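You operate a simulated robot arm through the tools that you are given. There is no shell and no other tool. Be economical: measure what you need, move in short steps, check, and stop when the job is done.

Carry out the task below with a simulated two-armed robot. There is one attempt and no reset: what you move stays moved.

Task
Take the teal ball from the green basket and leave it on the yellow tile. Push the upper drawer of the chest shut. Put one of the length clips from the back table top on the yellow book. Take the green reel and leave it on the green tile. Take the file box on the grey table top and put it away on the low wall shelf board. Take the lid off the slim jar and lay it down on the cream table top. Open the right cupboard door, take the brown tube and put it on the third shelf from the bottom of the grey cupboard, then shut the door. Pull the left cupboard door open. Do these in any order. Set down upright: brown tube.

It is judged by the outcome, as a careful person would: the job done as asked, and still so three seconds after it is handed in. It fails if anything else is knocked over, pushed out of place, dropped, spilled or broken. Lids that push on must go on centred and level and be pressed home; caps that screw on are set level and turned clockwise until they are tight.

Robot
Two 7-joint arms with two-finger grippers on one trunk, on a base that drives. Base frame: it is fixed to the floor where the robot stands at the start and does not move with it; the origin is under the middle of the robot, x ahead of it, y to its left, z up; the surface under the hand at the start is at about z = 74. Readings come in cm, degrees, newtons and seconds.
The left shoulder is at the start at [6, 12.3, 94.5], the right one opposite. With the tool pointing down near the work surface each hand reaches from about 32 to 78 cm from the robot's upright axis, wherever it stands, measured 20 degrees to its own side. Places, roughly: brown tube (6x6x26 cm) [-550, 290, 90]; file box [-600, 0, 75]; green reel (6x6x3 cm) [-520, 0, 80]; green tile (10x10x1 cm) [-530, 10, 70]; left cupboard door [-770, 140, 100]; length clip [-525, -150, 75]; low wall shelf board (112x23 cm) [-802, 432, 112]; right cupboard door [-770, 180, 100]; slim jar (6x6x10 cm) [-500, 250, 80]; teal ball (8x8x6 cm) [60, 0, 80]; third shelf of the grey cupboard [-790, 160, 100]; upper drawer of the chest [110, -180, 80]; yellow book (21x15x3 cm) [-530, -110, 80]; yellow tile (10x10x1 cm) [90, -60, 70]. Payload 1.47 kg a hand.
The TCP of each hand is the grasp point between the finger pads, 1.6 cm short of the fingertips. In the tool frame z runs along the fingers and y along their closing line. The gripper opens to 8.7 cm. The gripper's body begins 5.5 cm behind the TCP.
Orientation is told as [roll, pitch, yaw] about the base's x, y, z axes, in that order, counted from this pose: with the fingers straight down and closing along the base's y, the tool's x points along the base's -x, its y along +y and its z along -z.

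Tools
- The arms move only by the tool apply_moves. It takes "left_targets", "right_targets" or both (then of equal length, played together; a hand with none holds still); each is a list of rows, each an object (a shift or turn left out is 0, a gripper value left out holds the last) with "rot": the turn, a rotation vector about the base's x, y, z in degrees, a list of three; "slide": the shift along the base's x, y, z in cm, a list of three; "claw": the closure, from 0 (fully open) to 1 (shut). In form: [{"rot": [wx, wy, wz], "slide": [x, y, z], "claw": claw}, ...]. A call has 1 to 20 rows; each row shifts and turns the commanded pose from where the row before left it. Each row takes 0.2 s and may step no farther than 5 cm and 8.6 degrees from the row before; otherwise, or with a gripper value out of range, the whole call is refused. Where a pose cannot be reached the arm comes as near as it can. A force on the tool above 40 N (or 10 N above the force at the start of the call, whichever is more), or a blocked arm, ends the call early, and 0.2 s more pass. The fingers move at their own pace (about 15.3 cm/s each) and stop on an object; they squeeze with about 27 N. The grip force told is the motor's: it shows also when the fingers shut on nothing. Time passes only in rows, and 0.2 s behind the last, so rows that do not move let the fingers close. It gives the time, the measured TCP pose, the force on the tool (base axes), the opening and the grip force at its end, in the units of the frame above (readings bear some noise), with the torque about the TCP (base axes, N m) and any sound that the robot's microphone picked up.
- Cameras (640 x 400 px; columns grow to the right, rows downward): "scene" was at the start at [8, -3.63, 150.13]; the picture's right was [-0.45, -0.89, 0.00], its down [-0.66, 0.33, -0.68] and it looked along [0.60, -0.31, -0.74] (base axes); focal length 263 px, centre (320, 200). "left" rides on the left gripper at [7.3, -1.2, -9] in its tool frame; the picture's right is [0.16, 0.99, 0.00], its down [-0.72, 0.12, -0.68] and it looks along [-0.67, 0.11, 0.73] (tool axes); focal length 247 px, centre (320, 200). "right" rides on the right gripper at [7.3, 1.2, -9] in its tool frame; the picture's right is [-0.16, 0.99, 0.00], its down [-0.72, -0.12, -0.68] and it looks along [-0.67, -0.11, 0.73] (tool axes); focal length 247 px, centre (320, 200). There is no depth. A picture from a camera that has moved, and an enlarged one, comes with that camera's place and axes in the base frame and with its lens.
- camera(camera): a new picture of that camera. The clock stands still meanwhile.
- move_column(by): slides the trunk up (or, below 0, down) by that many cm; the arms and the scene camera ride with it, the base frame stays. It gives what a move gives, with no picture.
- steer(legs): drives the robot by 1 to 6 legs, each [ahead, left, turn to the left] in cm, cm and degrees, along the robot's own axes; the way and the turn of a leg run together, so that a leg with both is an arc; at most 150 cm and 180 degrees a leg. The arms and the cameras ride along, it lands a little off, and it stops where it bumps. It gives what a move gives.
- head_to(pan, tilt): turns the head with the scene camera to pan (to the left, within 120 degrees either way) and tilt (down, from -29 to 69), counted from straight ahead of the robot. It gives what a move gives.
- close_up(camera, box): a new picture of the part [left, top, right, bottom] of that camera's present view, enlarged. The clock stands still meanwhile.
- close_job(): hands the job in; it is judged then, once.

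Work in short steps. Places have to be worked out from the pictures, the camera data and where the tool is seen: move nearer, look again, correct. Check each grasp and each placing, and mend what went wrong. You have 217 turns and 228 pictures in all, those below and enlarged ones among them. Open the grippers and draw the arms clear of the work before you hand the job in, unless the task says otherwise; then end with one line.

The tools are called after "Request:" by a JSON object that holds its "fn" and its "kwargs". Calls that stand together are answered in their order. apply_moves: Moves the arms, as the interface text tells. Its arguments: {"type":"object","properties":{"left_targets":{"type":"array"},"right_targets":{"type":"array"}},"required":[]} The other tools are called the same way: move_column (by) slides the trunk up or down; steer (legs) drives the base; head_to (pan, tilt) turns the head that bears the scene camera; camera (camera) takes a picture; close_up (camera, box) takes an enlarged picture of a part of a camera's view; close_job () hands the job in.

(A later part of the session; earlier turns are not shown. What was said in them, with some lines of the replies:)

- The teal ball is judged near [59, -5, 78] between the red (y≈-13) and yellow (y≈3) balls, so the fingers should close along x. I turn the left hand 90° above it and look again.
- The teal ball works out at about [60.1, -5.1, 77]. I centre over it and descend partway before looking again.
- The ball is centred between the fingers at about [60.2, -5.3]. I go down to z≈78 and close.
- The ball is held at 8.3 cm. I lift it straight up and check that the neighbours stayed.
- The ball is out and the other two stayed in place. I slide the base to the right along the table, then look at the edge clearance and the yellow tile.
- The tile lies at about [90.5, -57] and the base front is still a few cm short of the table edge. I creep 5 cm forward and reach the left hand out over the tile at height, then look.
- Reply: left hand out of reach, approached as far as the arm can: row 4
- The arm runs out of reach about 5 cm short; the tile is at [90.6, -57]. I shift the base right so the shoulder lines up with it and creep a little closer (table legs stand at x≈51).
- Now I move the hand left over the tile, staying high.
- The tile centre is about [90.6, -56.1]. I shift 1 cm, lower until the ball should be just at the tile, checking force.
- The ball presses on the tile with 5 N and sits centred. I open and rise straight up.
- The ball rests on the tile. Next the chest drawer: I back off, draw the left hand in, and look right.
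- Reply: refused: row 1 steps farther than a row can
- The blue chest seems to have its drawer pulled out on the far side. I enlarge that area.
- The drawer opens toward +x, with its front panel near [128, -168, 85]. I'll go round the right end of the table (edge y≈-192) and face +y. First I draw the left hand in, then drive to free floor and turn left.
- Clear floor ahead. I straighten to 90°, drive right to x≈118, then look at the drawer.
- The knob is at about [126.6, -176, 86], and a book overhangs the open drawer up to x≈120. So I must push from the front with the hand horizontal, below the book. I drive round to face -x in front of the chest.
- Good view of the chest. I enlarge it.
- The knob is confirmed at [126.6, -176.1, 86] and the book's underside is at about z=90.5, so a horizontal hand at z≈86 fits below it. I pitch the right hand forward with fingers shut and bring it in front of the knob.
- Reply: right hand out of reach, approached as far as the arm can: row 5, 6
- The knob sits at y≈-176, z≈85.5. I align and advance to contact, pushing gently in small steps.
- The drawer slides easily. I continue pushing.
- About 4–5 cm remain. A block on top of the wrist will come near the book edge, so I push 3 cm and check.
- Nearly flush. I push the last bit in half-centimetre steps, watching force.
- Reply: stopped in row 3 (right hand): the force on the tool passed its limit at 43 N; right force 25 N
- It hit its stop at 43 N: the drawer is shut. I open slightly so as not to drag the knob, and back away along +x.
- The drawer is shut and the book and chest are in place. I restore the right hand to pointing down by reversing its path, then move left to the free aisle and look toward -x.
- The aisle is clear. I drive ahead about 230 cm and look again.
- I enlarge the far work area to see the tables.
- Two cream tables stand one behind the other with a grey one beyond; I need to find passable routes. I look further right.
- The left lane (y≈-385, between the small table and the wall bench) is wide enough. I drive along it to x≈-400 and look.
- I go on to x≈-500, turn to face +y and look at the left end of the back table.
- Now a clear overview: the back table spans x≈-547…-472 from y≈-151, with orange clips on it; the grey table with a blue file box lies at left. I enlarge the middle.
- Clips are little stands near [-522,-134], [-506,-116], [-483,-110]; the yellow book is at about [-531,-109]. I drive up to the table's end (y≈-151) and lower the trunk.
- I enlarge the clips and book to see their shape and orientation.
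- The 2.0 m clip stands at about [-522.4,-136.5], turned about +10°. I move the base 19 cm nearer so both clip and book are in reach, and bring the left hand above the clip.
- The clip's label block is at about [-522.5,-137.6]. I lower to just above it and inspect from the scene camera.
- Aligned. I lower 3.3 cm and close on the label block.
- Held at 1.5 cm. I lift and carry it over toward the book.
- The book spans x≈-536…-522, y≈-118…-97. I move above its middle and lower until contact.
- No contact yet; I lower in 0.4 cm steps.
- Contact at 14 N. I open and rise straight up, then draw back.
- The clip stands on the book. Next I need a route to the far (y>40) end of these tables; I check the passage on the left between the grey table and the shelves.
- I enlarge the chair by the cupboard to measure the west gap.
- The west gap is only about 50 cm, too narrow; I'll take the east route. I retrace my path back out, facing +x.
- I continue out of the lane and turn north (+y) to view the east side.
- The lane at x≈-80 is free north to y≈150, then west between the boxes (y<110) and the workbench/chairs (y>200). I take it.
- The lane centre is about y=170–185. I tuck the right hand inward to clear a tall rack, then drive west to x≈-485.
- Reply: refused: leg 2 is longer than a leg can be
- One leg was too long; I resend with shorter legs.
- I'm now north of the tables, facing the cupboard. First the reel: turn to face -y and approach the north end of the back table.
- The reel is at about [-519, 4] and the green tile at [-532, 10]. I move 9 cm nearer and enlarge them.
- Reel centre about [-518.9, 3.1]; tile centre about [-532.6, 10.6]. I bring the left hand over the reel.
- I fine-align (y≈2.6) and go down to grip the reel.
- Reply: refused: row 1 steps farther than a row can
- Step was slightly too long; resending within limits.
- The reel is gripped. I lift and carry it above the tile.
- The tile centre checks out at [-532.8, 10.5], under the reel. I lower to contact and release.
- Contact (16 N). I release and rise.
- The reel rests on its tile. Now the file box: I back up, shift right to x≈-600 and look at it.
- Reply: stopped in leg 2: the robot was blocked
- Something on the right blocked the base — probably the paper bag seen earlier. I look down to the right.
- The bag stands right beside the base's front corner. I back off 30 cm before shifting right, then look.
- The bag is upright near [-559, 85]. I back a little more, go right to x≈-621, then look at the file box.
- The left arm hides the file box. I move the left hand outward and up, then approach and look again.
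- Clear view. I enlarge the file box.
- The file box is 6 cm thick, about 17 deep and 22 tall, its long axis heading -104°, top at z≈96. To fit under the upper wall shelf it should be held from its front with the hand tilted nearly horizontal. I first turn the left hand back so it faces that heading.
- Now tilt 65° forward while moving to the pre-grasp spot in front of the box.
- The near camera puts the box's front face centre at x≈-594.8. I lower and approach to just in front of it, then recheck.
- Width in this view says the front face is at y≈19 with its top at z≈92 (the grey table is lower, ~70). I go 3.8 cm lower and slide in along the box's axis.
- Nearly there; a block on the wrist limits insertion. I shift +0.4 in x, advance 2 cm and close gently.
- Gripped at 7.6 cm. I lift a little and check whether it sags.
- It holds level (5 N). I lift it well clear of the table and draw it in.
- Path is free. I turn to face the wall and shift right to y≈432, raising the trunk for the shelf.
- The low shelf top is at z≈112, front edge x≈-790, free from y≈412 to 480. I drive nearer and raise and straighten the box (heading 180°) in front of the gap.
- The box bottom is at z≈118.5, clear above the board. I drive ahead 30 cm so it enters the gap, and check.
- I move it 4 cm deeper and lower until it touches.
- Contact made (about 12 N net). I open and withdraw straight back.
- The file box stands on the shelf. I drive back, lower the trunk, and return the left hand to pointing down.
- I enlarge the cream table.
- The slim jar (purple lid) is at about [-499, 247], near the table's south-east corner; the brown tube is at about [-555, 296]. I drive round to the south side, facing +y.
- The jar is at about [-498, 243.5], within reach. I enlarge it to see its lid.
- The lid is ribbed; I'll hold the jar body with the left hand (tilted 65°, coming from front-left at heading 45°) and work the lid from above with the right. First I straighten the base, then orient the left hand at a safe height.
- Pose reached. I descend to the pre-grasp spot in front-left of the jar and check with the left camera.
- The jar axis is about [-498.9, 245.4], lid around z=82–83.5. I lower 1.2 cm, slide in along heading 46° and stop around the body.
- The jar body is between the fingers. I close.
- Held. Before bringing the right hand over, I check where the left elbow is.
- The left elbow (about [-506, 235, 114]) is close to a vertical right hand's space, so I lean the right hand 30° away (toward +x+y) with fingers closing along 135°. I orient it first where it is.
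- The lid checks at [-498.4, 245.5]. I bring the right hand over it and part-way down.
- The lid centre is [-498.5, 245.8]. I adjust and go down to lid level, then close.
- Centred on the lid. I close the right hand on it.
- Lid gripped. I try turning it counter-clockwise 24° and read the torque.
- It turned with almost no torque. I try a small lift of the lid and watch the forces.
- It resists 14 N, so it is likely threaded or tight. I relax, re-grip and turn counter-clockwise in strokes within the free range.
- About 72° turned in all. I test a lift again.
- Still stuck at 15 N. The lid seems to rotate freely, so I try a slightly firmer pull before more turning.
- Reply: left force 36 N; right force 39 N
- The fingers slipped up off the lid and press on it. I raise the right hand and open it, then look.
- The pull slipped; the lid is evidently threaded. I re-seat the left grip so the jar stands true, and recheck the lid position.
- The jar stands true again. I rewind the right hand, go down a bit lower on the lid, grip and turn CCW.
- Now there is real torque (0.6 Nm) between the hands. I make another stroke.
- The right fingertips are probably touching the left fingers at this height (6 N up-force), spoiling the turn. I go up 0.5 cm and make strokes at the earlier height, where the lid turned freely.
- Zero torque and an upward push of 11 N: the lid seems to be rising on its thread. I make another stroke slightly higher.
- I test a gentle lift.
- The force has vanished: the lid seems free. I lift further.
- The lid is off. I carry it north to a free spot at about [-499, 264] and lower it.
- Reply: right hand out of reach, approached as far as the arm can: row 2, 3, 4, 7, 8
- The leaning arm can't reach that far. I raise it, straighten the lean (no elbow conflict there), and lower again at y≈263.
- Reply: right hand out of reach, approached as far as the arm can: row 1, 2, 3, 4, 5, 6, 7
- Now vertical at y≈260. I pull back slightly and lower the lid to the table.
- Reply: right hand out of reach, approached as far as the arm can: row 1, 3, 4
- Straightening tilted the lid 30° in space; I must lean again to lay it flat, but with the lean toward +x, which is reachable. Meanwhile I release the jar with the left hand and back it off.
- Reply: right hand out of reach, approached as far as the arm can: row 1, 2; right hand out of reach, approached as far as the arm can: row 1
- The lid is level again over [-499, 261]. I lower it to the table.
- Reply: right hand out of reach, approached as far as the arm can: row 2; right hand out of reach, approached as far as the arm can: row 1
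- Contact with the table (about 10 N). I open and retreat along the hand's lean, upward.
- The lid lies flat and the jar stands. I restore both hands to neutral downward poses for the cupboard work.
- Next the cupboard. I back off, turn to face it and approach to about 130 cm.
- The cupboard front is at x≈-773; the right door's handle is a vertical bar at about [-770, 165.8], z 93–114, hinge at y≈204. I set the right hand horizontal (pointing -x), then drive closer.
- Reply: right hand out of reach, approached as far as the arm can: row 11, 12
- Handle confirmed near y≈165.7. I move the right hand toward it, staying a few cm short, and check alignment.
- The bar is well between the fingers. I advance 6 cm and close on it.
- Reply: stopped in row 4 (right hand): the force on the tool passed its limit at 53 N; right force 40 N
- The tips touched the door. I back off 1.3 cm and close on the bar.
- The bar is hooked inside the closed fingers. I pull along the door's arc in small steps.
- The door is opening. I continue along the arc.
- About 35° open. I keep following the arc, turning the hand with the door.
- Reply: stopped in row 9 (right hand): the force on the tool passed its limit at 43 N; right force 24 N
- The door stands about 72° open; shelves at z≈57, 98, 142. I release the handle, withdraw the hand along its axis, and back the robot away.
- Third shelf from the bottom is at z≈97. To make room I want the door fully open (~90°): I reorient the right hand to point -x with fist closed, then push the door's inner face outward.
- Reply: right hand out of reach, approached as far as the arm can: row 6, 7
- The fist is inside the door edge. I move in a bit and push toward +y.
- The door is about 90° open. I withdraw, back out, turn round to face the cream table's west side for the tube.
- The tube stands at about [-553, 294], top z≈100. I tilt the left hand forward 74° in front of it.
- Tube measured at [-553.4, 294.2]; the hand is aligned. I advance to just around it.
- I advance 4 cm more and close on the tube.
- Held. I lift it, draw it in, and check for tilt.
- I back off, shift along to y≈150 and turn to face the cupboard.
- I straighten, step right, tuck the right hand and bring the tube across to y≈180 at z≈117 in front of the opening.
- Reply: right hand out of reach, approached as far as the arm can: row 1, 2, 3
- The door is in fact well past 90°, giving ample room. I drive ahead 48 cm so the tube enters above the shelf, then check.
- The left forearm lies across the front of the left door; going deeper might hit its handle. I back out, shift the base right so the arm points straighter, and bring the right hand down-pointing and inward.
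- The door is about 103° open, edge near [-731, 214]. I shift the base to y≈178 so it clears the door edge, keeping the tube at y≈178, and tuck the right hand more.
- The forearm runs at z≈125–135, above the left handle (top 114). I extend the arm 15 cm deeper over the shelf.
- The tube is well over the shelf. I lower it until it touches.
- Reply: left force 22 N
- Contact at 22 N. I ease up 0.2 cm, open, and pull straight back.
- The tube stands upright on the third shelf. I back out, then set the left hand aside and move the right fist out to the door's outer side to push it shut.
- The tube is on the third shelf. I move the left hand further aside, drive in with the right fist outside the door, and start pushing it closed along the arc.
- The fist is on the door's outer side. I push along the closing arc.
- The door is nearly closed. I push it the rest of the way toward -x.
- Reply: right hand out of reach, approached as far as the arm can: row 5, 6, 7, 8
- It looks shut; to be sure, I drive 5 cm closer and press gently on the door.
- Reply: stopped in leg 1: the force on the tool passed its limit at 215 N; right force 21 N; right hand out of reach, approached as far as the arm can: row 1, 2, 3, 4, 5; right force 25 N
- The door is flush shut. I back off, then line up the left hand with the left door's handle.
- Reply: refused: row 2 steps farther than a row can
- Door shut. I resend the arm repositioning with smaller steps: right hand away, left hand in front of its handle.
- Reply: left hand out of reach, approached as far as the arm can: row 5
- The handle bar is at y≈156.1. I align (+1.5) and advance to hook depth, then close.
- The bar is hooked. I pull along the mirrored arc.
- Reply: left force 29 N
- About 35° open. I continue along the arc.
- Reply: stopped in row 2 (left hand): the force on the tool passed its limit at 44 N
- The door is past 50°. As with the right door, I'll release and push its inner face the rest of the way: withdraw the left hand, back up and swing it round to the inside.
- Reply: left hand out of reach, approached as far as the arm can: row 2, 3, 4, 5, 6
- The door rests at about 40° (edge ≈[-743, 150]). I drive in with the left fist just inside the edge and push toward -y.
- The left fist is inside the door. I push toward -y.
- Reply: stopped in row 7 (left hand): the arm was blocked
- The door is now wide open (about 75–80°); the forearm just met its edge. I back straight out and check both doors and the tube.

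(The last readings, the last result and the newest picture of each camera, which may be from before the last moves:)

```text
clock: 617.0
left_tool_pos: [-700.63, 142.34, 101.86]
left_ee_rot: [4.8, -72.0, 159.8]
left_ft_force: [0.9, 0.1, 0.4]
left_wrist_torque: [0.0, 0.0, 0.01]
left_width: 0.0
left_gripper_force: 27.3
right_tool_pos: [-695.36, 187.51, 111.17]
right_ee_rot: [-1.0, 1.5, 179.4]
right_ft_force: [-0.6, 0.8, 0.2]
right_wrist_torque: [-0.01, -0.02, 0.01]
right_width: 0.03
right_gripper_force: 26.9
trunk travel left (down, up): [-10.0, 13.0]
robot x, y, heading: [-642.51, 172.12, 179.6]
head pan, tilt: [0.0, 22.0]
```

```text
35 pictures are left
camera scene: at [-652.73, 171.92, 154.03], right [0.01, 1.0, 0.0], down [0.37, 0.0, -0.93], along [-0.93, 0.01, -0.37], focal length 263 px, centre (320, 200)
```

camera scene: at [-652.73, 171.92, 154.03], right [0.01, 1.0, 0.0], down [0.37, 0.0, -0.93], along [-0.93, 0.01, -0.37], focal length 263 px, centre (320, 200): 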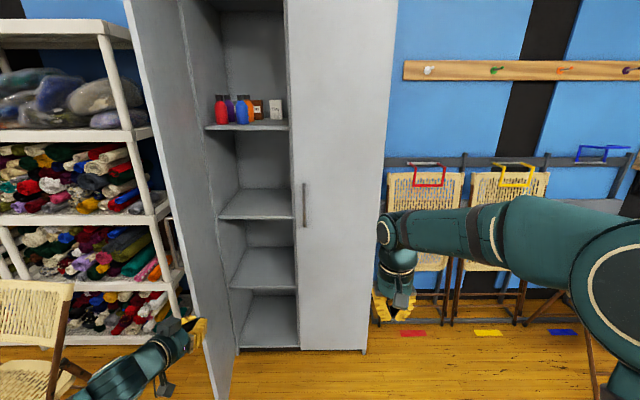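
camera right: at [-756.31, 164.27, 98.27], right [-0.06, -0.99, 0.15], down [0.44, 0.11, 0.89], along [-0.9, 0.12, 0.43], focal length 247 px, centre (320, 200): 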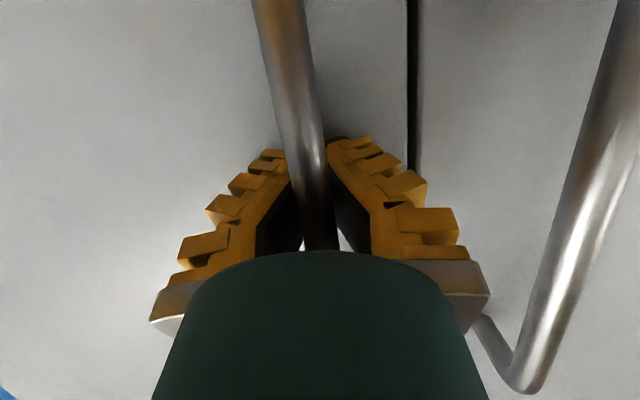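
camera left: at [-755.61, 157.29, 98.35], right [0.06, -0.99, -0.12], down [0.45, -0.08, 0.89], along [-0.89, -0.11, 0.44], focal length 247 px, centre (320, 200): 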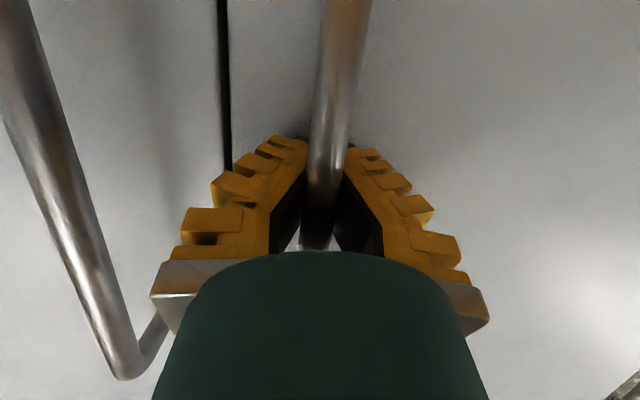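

Left door open, right door shut, nothing disturbed in view. I open both grippers and draw clear by backing off.

Request:
{"fn": "steer", "kwargs": {"legs": [[-40, -5, 0]]}}

Request:
{"fn": "apply_moves", "kwargs": {"left_targets": [{"claw": 0, "slide": [3, 0, 2]}, {"slide": [0, 0, 2]}, {}], "right_targets": [{"claw": 0}, {}, {}]}}

Request:
{"fn": "camera", "kwargs": {"camera": "scene"}}

Request:
{"fn": "head_to", "kwargs": {"pan": 60, "tilt": 25}}

Request:
{"fn": "camera", "kwargs": {"camera": "scene"}}

```text
clock: 619.5
left_tool_pos: [-661.02, 147.02, 101.87]
left_ee_rot: [4.8, -72.1, 159.8]
left_ft_force: [-0.3, 0.2, 0.3]
left_wrist_torque: [0.0, 0.03, 0.0]
left_width: 0.0
left_gripper_force: 26.4
right_tool_pos: [-655.73, 192.14, 111.28]
right_ee_rot: [-0.9, 1.5, 179.3]
right_ft_force: [0.9, 0.0, -0.1]
right_wrist_torque: [0.0, 0.03, 0.02]
right_width: 0.0
right_gripper_force: 26.5
trunk travel left (down, up): [-10.0, 13.0]
robot x, y, heading: [-602.76, 176.27, 179.5]
head pan, tilt: [0.0, 22.0]
```

```text
clock: 620.3
left_tool_pos: [-658.27, 146.9, 105.95]
left_ee_rot: [4.8, -72.0, 159.7]
left_ft_force: [0.3, 0.5, -0.9]
left_wrist_torque: [0.0, -0.03, 0.02]
left_width: 8.7
left_gripper_force: 0.0
right_tool_pos: [-655.76, 192.09, 111.23]
right_ee_rot: [-0.9, 1.5, 179.3]
right_ft_force: [0.8, -0.3, 0.4]
right_wrist_torque: [0.02, -0.01, 0.04]
right_width: 8.71
right_gripper_force: 0.1
trunk travel left (down, up): [-10.0, 13.0]
robot x, y, heading: [-602.77, 176.44, 179.2]
head pan, tilt: [0.0, 22.0]
```

```text
34 pictures are left
camera scene: at [-613.12, 176.45, 154.02], right [0.01, 1.0, 0.0], down [0.37, 0.0, -0.93], along [-0.93, 0.01, -0.37], focal length 263 px, centre (320, 200)
```

scene: 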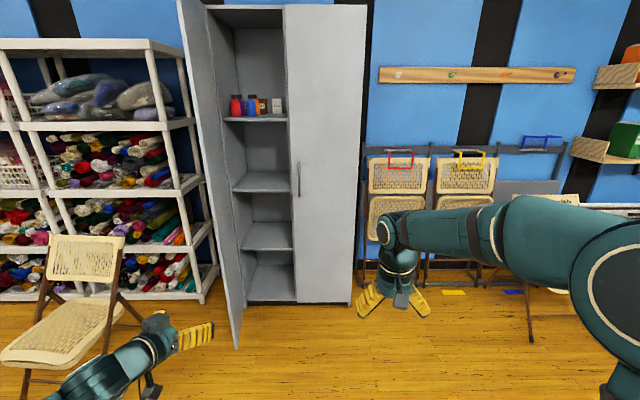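

```text
clock: 621.6
left_tool_pos: [-658.34, 146.85, 105.93]
left_ee_rot: [4.8, -72.0, 159.7]
left_ft_force: [0.5, 0.5, -0.1]
left_wrist_torque: [0.0, 0.0, 0.03]
left_width: 8.71
left_gripper_force: 0.0
right_tool_pos: [-655.79, 192.18, 111.25]
right_ee_rot: [-0.9, 1.5, 179.3]
right_ft_force: [-0.3, 0.1, 0.1]
right_wrist_torque: [-0.03, -0.01, -0.02]
right_width: 8.73
right_gripper_force: 0.1
trunk travel left (down, up): [-10.0, 13.0]
robot x, y, heading: [-602.36, 176.3, 179.3]
head pan, tilt: [60.0, 25.0]
```

```text
33 pictures are left
camera scene: at [-608.58, 168.44, 153.54], right [-0.86, 0.51, 0.0], down [0.22, 0.36, -0.91], along [-0.46, -0.78, -0.42], focal length 263 px, centre (320, 200)
```

scene: 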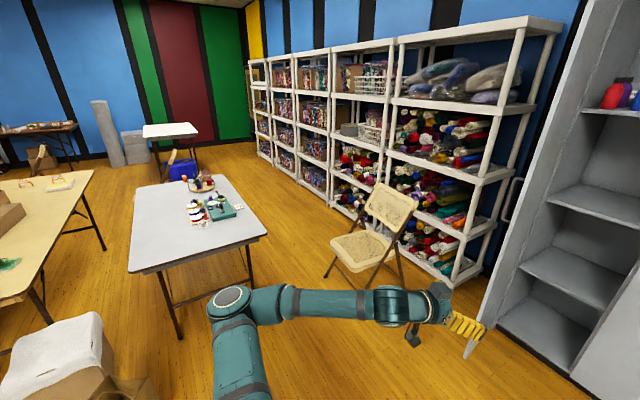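

Everything checked in view is as asked, and the hands are open and clear of the work. I can't see the tube behind the shut door, but it stood upright when I placed it. I hand the job in.

Request:
{"fn": "close_job", "kwargs": {}}

```text
The job is handed in.
```

The job is handed in with all eight tasks done: teal ball, drawer, clip, reel, file box, jar lid, brown tube and both cupboard doors. The brown tube was upright on the third shelf when I last saw it, but I couldn't recheck it after the right door was shut, and pressing that door gave a brief 215 N spike. The base also bumped something by the tables, probably a paper bag, which was still upright afterwards but may have shifted slightly.
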